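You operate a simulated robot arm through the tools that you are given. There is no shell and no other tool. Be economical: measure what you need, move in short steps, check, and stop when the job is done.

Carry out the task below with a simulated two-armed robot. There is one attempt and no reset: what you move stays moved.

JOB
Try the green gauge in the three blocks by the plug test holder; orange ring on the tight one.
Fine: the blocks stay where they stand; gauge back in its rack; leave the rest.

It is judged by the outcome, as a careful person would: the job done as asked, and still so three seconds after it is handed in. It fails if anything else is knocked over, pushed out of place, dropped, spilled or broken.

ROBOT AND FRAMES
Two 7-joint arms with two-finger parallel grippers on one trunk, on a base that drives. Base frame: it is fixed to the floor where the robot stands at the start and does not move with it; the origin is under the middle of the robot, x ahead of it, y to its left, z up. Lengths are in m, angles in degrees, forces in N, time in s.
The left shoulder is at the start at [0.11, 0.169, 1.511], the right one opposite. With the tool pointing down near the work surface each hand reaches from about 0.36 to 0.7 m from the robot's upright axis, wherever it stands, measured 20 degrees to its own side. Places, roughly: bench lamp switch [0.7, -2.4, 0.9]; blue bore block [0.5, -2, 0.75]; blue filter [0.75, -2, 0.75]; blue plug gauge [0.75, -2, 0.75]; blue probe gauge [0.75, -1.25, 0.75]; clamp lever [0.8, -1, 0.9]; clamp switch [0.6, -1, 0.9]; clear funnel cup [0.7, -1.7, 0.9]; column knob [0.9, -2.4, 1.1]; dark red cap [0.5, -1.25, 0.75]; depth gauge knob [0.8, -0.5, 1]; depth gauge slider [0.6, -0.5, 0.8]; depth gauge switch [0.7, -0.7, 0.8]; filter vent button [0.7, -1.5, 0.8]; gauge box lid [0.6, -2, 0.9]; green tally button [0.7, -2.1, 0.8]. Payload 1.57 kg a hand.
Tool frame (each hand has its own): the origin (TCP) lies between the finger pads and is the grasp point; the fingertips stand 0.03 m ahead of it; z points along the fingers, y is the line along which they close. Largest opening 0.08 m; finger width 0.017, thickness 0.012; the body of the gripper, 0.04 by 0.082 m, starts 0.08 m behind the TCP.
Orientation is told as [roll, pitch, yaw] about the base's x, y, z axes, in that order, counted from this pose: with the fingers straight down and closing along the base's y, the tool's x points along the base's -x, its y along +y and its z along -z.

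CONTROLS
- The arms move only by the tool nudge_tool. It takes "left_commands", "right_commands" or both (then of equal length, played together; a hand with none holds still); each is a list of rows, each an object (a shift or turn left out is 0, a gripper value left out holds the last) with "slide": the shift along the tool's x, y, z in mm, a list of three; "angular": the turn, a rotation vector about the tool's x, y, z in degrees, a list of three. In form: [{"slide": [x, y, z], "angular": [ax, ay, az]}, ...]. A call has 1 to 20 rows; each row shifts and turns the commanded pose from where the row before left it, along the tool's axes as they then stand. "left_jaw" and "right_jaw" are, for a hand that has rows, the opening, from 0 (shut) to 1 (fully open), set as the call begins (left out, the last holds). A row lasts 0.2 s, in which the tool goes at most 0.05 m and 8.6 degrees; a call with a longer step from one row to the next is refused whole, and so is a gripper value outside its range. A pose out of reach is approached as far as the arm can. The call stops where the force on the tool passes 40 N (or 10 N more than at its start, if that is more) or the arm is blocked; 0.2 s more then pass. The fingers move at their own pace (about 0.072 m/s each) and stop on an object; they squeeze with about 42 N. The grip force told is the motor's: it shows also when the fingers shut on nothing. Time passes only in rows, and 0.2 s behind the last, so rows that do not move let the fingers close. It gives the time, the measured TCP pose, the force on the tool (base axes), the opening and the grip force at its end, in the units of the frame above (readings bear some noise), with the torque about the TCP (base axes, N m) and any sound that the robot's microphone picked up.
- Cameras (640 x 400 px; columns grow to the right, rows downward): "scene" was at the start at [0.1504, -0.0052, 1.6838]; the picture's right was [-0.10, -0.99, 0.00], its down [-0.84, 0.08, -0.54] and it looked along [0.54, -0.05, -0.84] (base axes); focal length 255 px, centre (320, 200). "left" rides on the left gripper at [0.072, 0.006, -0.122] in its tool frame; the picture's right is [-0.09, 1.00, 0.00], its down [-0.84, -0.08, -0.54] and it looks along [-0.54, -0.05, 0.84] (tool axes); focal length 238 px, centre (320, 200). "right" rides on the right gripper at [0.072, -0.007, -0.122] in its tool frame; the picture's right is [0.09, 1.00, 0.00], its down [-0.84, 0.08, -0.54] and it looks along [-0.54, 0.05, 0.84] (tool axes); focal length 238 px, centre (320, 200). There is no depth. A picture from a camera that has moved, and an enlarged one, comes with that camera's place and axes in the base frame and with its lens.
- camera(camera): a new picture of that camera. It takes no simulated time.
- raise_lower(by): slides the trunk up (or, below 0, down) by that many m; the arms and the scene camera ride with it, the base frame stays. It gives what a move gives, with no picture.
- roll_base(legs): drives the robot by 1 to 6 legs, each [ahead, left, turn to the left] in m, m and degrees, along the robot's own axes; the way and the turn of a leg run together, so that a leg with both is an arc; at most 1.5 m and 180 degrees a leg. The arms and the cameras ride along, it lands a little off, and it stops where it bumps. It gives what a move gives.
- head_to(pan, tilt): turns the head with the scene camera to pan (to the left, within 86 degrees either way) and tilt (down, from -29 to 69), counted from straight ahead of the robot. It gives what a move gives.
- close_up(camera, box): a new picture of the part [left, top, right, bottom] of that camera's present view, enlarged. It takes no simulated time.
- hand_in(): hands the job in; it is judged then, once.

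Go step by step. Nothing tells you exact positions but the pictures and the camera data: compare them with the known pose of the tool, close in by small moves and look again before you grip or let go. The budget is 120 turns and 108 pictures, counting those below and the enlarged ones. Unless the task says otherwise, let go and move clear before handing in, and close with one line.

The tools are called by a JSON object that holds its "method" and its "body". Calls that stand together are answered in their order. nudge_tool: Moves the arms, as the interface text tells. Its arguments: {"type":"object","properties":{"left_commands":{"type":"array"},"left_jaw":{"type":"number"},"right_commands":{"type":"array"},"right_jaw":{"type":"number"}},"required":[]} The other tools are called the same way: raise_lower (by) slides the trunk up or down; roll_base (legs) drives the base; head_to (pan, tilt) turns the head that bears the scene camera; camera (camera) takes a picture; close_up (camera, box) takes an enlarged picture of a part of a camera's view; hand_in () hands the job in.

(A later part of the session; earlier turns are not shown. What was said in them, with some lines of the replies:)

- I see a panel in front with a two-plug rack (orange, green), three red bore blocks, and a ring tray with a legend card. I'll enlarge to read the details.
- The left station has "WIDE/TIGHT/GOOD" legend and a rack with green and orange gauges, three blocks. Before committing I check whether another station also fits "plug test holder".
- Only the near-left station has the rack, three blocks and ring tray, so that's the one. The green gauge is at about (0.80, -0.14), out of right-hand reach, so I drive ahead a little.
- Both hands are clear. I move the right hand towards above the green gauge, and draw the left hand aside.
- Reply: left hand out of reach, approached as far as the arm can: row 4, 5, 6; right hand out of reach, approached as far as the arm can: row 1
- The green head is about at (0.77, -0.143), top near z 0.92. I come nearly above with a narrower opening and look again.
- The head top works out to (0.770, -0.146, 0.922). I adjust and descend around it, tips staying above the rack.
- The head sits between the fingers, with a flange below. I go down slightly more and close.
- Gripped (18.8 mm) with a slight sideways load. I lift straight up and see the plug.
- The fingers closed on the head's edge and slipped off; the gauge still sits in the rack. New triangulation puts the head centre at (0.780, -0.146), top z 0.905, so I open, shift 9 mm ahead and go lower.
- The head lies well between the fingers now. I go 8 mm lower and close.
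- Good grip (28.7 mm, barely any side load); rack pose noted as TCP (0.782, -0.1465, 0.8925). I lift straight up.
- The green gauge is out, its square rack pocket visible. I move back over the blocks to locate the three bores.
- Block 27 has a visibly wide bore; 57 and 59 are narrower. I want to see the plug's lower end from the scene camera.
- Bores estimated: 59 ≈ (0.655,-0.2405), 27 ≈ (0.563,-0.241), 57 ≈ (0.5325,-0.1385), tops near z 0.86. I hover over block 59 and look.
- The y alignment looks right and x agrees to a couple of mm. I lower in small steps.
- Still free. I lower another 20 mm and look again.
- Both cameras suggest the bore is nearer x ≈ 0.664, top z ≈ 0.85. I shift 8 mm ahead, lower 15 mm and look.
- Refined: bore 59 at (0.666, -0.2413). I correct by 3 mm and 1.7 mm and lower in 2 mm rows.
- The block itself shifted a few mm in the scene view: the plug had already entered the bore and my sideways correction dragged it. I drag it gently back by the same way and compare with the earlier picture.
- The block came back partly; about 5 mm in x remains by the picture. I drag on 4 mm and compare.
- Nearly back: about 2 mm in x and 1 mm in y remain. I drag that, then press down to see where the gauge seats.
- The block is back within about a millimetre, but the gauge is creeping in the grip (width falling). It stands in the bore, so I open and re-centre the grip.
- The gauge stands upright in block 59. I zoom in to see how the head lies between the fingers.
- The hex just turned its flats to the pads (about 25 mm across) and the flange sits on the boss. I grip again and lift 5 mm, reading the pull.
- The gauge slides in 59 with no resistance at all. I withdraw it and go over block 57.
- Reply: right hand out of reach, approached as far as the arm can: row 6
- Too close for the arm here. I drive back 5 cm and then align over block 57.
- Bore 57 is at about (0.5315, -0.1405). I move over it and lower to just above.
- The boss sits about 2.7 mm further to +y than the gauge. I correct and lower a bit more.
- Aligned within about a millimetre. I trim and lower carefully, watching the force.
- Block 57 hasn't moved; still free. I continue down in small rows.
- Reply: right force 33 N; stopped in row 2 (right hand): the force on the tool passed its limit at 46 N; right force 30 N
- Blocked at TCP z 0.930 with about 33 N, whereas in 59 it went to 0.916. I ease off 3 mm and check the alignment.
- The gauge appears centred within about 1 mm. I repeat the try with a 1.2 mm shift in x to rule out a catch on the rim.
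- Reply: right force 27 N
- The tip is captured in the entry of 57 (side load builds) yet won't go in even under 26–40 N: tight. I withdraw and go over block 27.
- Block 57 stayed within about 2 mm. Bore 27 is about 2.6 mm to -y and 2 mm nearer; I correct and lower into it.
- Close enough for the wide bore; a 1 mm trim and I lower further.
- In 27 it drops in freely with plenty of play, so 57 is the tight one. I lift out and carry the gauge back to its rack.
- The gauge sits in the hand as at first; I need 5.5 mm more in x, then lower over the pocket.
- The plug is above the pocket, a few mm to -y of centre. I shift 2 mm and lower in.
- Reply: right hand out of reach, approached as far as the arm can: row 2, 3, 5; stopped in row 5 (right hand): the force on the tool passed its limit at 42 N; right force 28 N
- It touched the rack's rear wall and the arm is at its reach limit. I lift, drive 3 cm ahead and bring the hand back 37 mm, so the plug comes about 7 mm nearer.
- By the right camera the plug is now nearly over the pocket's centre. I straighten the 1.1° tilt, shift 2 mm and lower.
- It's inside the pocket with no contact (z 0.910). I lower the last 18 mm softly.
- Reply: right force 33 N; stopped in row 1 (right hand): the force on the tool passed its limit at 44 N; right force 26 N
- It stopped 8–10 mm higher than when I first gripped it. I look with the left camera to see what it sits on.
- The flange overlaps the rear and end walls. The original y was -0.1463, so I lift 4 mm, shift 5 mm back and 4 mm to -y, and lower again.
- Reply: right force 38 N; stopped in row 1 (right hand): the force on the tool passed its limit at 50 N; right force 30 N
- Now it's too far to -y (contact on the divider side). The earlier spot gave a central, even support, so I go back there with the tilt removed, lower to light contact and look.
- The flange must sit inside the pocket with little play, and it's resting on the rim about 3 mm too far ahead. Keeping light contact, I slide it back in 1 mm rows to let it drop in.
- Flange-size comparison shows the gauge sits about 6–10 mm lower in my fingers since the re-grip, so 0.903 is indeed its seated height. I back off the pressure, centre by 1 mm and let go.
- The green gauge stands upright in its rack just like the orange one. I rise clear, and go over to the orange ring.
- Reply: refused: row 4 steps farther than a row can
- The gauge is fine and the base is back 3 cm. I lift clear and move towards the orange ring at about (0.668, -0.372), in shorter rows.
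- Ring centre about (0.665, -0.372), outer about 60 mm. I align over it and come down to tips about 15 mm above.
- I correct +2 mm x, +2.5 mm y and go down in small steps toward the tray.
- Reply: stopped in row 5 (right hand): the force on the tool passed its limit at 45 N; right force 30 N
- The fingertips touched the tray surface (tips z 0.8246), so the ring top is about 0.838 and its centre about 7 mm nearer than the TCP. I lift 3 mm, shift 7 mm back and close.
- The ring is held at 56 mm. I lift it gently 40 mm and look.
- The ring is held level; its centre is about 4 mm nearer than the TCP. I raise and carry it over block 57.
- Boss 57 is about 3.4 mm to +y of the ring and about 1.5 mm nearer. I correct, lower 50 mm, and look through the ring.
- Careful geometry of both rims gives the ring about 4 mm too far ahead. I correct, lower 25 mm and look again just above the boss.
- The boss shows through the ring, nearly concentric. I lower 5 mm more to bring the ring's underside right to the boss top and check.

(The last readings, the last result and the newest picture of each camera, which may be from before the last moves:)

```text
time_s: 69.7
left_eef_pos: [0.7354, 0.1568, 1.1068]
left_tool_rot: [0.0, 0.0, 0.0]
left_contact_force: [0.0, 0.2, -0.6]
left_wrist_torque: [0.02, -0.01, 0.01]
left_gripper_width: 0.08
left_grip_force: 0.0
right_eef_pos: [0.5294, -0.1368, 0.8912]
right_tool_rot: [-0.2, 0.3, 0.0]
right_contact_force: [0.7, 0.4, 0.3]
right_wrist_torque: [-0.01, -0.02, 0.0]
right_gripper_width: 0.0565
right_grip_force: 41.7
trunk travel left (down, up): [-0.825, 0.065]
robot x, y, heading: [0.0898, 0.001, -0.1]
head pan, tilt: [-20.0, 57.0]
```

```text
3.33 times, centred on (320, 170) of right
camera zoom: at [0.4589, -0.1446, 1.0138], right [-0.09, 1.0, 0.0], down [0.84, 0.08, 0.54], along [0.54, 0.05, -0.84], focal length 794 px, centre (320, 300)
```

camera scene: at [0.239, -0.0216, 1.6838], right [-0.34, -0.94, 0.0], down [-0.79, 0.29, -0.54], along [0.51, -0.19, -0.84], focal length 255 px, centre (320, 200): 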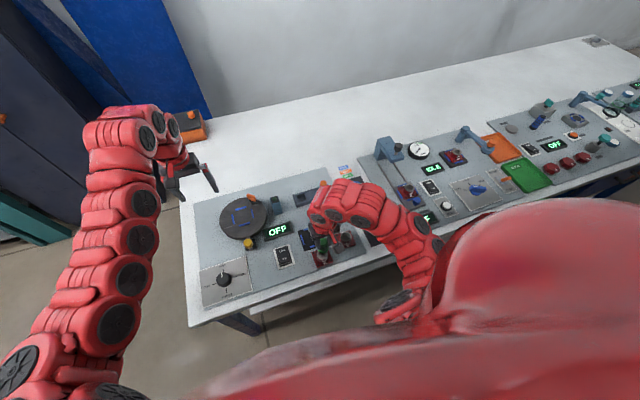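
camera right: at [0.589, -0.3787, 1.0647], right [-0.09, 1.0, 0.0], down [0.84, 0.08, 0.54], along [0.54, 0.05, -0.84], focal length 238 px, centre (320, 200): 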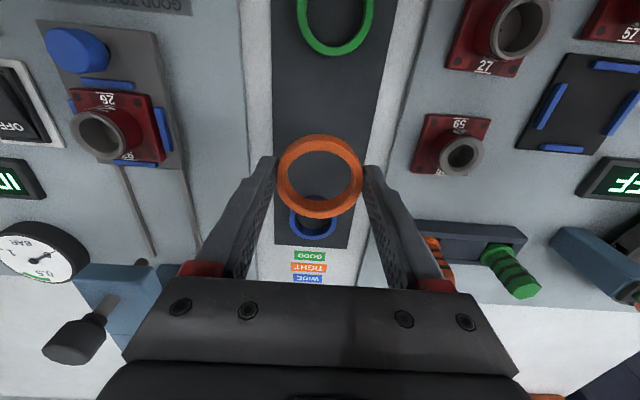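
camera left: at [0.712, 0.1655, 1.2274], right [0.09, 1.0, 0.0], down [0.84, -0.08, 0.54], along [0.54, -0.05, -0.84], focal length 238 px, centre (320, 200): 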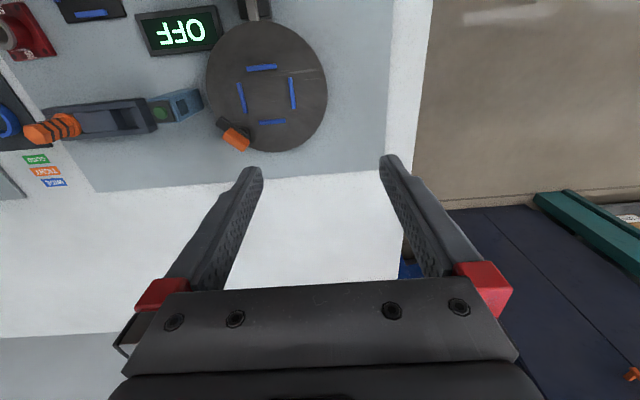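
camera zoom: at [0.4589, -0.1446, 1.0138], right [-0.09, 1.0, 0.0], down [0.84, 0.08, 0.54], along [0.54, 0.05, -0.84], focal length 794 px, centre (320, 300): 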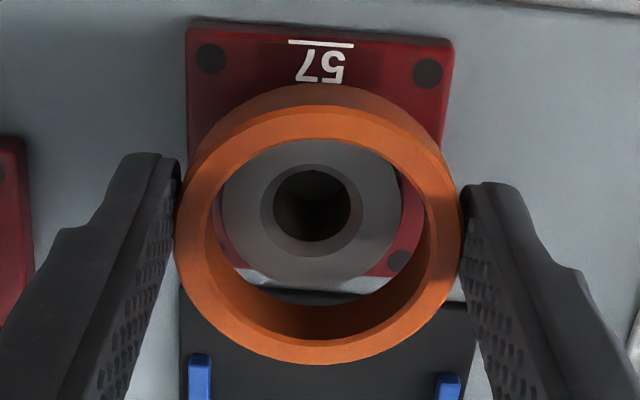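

The ring needs 1.7 mm back and 1.4 mm to -y. I correct and lower 6 mm, watching the force.

{"method": "nudge_tool", "body": {"right_commands": [{"slide": [1.7, -1.4, 0]}, {}, {"slide": [0, 0, 1.5]}, {"slide": [0, 0, 1.5]}, {"slide": [0, 0, 1.5]}]}}

{"method": "nudge_tool", "body": {"right_commands": [{"slide": [0, 0, 1.5]}, {"slide": [0, 0, 1.5]}]}}

{"method": "close_up", "body": {"camera": "right", "box": [240, 110, 400, 230]}}

```text
time_s: 70.9
left_eef_pos: [0.7374, 0.1577, 1.1073]
left_tool_rot: [0.0, 0.0, 0.0]
left_contact_force: [0.4, -0.7, 0.2]
left_wrist_torque: [0.01, 0.02, 0.0]
left_gripper_width: 0.0802
left_grip_force: 0.0
right_eef_pos: [0.5279, -0.1378, 0.8866]
right_tool_rot: [0.0, 0.4, 0.0]
right_contact_force: [-0.8, 0.4, 0.0]
right_wrist_torque: [-0.02, -0.03, 0.02]
right_gripper_width: 0.0562
right_grip_force: 42.2
trunk travel left (down, up): [-0.825, 0.065]
robot x, y, heading: [0.0933, -0.0009, 0.0]
head pan, tilt: [-20.0, 57.0]
```

```text
time_s: 71.5
left_eef_pos: [0.7368, 0.1568, 1.1068]
left_tool_rot: [0.0, -0.1, -0.1]
left_contact_force: [1.0, 0.7, -0.1]
left_wrist_torque: [-0.03, -0.01, 0.02]
left_gripper_width: 0.0801
left_grip_force: 0.0
right_eef_pos: [0.5272, -0.1394, 0.884]
right_tool_rot: [-0.1, 0.3, -0.2]
right_contact_force: [-0.3, 0.1, -0.5]
right_wrist_torque: [0.0, -0.04, 0.01]
right_gripper_width: 0.0564
right_grip_force: 42.0
trunk travel left (down, up): [-0.825, 0.065]
robot x, y, heading: [0.0848, 0.0011, -0.1]
head pan, tilt: [-20.0, 57.0]
```

```text
3.33 times, centred on (320, 170) of right
camera zoom: at [0.4571, -0.1462, 1.0068], right [-0.09, 1.0, 0.0], down [0.84, 0.08, 0.54], along [0.54, 0.05, -0.84], focal length 794 px, centre (320, 300)
```

zoom: 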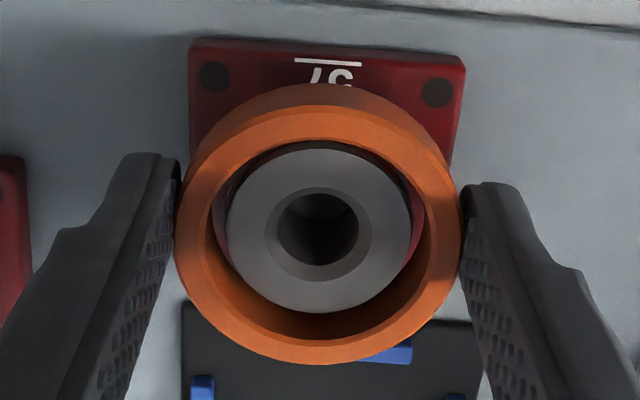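

The boss is now inside the ring, nicely concentric and force-free. I keep lowering in small rows.

{"method": "nudge_tool", "body": {"right_commands": [{"slide": [0, 0, 2]}, {"slide": [0, 0, 2]}, {"slide": [0, 0, 2]}, {"slide": [0, 0, 1]}]}}

{"method": "nudge_tool", "body": {"right_commands": [{"slide": [0, 0, 1.5]}, {"slide": [0, 0, 1.5]}]}}

{"method": "close_up", "body": {"camera": "scene", "box": [290, 220, 370, 280]}}

```text
time_s: 72.5
left_eef_pos: [0.736, 0.1569, 1.1069]
left_tool_rot: [0.0, 0.1, 0.0]
left_contact_force: [0.2, -0.5, -0.5]
left_wrist_torque: [0.0, 0.0, 0.01]
left_gripper_width: 0.08
left_grip_force: 0.0
right_eef_pos: [0.529, -0.1389, 0.8767]
right_tool_rot: [-0.1, 0.3, -0.2]
right_contact_force: [-0.1, 0.6, -0.7]
right_wrist_torque: [0.01, -0.01, 0.0]
right_gripper_width: 0.0565
right_grip_force: 41.9
trunk travel left (down, up): [-0.825, 0.065]
robot x, y, heading: [0.089, -0.0045, -0.2]
head pan, tilt: [-20.0, 57.0]
```

```text
time_s: 73.1
left_eef_pos: [0.7366, 0.1568, 1.1077]
left_tool_rot: [0.0, 0.0, 0.0]
left_contact_force: [-1.0, -0.6, 0.7]
left_wrist_torque: [-0.01, 0.01, 0.02]
left_gripper_width: 0.0796
left_grip_force: 0.1
right_eef_pos: [0.5281, -0.1373, 0.8737]
right_tool_rot: [0.0, 0.3, 0.0]
right_contact_force: [0.7, 0.6, 0.0]
right_wrist_torque: [-0.01, 0.01, -0.01]
right_gripper_width: 0.0565
right_grip_force: 42.1
trunk travel left (down, up): [-0.825, 0.065]
robot x, y, heading: [0.0938, 0.001, -0.0]
head pan, tilt: [-20.0, 57.0]
```

```text
6.67 times, centred on (330, 250) of scene
camera zoom: at [0.2372, -0.0221, 1.6841], right [-0.34, -0.94, 0.0], down [-0.79, 0.29, -0.54], along [0.51, -0.19, -0.84], focal length 1701 px, centre (253, -133)
```

zoom: 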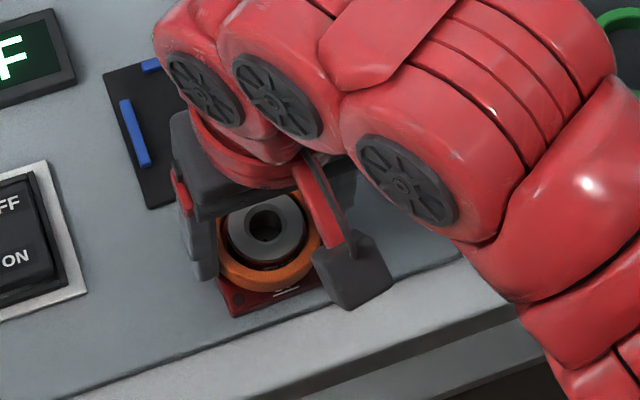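

Ring well down around the boss, block unmoved. I continue to contact.

{"method": "nudge_tool", "body": {"right_commands": [{"slide": [0, 0, 1.5]}, {"slide": [0, 0, 1.5]}, {"slide": [0, 0, 1]}]}}

{"method": "nudge_tool", "body": {"right_commands": [{"slide": [0, 0, 1]}, {"slide": [0, 0, 1]}]}}

{"method": "nudge_tool", "body": {"right_commands": [{"slide": [0, 0, 1]}, {"slide": [0, 0, 1]}]}}

```text
time_s: 73.9
left_eef_pos: [0.7365, 0.1565, 1.1075]
left_tool_rot: [-0.1, 0.1, 0.0]
left_contact_force: [0.8, -0.2, -0.2]
left_wrist_torque: [-0.02, -0.01, 0.03]
left_gripper_width: 0.0799
left_grip_force: 0.1
right_eef_pos: [0.528, -0.1385, 0.8703]
right_tool_rot: [-0.1, 0.3, 0.0]
right_contact_force: [-0.6, -0.7, 0.0]
right_wrist_torque: [-0.02, -0.02, 0.01]
right_gripper_width: 0.0564
right_grip_force: 42.3
trunk travel left (down, up): [-0.825, 0.065]
robot x, y, heading: [0.0928, 0.0008, 0.2]
head pan, tilt: [-20.0, 57.0]
```

```text
time_s: 74.5
left_eef_pos: [0.7373, 0.1582, 1.1072]
left_tool_rot: [0.0, 0.1, 0.0]
left_contact_force: [0.2, 0.3, 0.6]
left_wrist_torque: [-0.01, 0.0, 0.02]
left_gripper_width: 0.08
left_grip_force: 0.1
right_eef_pos: [0.5274, -0.138, 0.8668]
right_tool_rot: [-0.2, 0.3, 0.0]
right_contact_force: [-0.5, 0.1, 0.1]
right_wrist_torque: [-0.01, 0.01, 0.0]
right_gripper_width: 0.0561
right_grip_force: 42.5
trunk travel left (down, up): [-0.825, 0.065]
robot x, y, heading: [0.0906, 0.0036, -0.1]
head pan, tilt: [-20.0, 57.0]
```

```text
time_s: 75.1
left_eef_pos: [0.7344, 0.157, 1.1085]
left_tool_rot: [0.0, -0.1, 0.0]
left_contact_force: [0.2, -0.5, -0.6]
left_wrist_torque: [-0.01, -0.01, 0.03]
left_gripper_width: 0.0801
left_grip_force: 0.1
right_eef_pos: [0.528, -0.1373, 0.8681]
right_tool_rot: [-0.2, 0.1, -0.1]
right_contact_force: [1.2, -6.8, 29.7]
right_wrist_torque: [0.09, 0.07, -0.01]
right_gripper_width: 0.0563
right_grip_force: 42.4
trunk travel left (down, up): [-0.825, 0.065]
robot x, y, heading: [0.0913, -0.0025, 0.1]
head pan, tilt: [-20.0, 57.0]
```

Ring has touched down on the block's plate. I ease the pressure, open, and rise.

{"method": "nudge_tool", "body": {"right_commands": [{"slide": [0, 0, -2]}, {}]}}

{"method": "nudge_tool", "body": {"right_commands": [{}, {}, {}], "right_jaw": 0.85}}

{"method": "nudge_tool", "body": {"right_commands": [{"slide": [0, 0, -10]}, {"slide": [0, 0, -40]}, {"slide": [0, 0, -50]}, {"slide": [-15, -40, 0]}, {"slide": [0, -45, 0]}, {"slide": [0, -45, 0]}, {"slide": [0, -45, 0]}, {}]}}

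{"method": "close_up", "body": {"camera": "scene", "box": [240, 160, 400, 280]}}

```text
time_s: 75.7
left_eef_pos: [0.7363, 0.1561, 1.1078]
left_tool_rot: [-0.1, 0.0, -0.1]
left_contact_force: [0.3, -0.1, 0.4]
left_wrist_torque: [0.01, 0.03, 0.0]
left_gripper_width: 0.0799
left_grip_force: 0.1
right_eef_pos: [0.527, -0.1379, 0.8689]
right_tool_rot: [-0.1, 0.3, 0.0]
right_contact_force: [4.2, -2.8, 14.8]
right_wrist_torque: [0.1, -0.21, -0.09]
right_gripper_width: 0.0562
right_grip_force: 41.8
trunk travel left (down, up): [-0.825, 0.065]
robot x, y, heading: [0.0865, 0.0, -0.1]
head pan, tilt: [-20.0, 57.0]
```

```text
time_s: 76.5
left_eef_pos: [0.7367, 0.1577, 1.1076]
left_tool_rot: [-0.1, 0.1, -0.1]
left_contact_force: [0.7, 0.6, 0.6]
left_wrist_torque: [0.0, -0.02, -0.01]
left_gripper_width: 0.0798
left_grip_force: 0.0
right_eef_pos: [0.5271, -0.1385, 0.8686]
right_tool_rot: [-0.1, 0.3, -0.1]
right_contact_force: [0.1, 1.1, 0.4]
right_wrist_torque: [0.04, -0.02, 0.0]
right_gripper_width: 0.0678
right_grip_force: 0.0
trunk travel left (down, up): [-0.825, 0.065]
robot x, y, heading: [0.0899, -0.0026, -0.1]
head pan, tilt: [-20.0, 57.0]
```

```text
time_s: 78.3
left_eef_pos: [0.7368, 0.157, 1.107]
left_tool_rot: [0.0, 0.0, 0.0]
left_contact_force: [0.4, 0.2, 0.1]
left_wrist_torque: [-0.03, 0.01, -0.03]
left_gripper_width: 0.0798
left_grip_force: 0.0
right_eef_pos: [0.5451, -0.3139, 0.966]
right_tool_rot: [-0.1, 0.3, 0.1]
right_contact_force: [0.4, -0.6, 0.0]
right_wrist_torque: [0.02, -0.01, 0.02]
right_gripper_width: 0.0681
right_grip_force: 0.1
trunk travel left (down, up): [-0.825, 0.065]
robot x, y, heading: [0.0918, 0.0019, 0.1]
head pan, tilt: [-20.0, 57.0]
```

```text
3.33 times, centred on (320, 220) of scene
camera zoom: at [0.237, -0.0214, 1.6841], right [-0.34, -0.94, 0.0], down [-0.79, 0.29, -0.54], along [0.51, -0.19, -0.84], focal length 851 px, centre (320, 133)
```

zoom: 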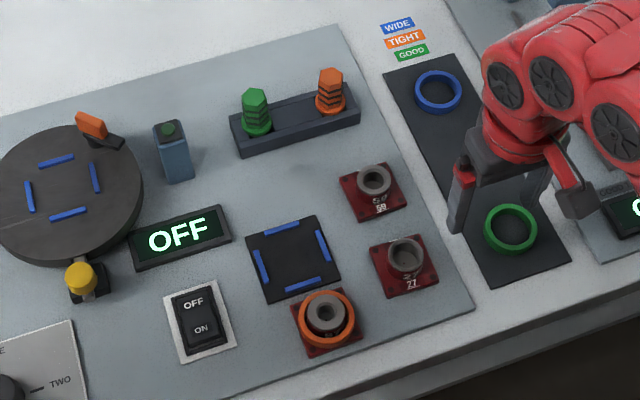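

Ring sits round 57's boss, all three blocks and both gauges are in place. One last closer look at the rack and block 57.

{"method": "close_up", "body": {"camera": "scene", "box": [290, 170, 370, 230]}}

{"method": "close_up", "body": {"camera": "scene", "box": [290, 220, 370, 280]}}

```text
6.67 times, centred on (330, 200) of scene
camera zoom: at [0.237, -0.0214, 1.6841], right [-0.34, -0.94, 0.0], down [-0.79, 0.29, -0.54], along [0.51, -0.19, -0.84], focal length 1701 px, centre (253, 200)
```

zoom: 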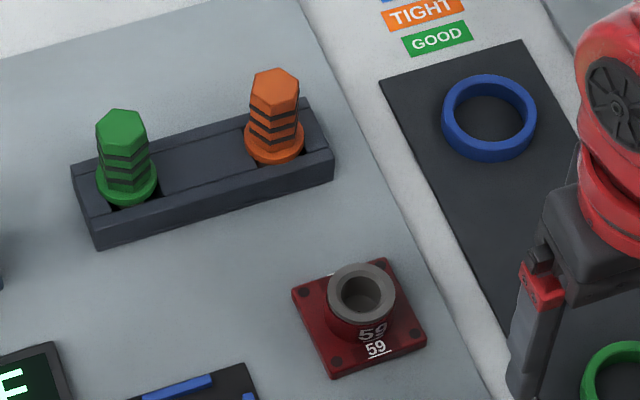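

```text
6.67 times, centred on (330, 250) of scene
camera zoom: at [0.237, -0.0214, 1.6841], right [-0.34, -0.94, 0.0], down [-0.79, 0.29, -0.54], along [0.51, -0.19, -0.84], focal length 1701 px, centre (253, -133)
```

zoom: 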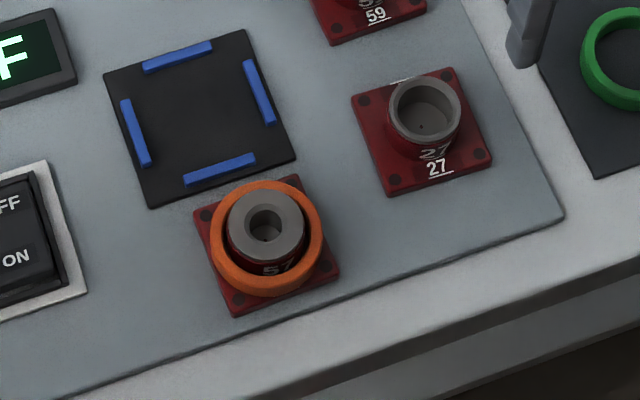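

The green gauge is upright and seated in its rack like the orange one, the ring lies flat round 57's boss, and the hands are clear. I hand in.

{"method": "hand_in", "body": {}}

```text
The job is handed in.
```

The green gauge would not enter block 57 under about 40 N, but went into 27 and 59 freely, so the orange ring is on 57. The gauge is back in its rack. I dragged block 59 a few mm during the try and put it back to within about 1.5 mm; 57 shifted about 2–3 mm and I left it there.
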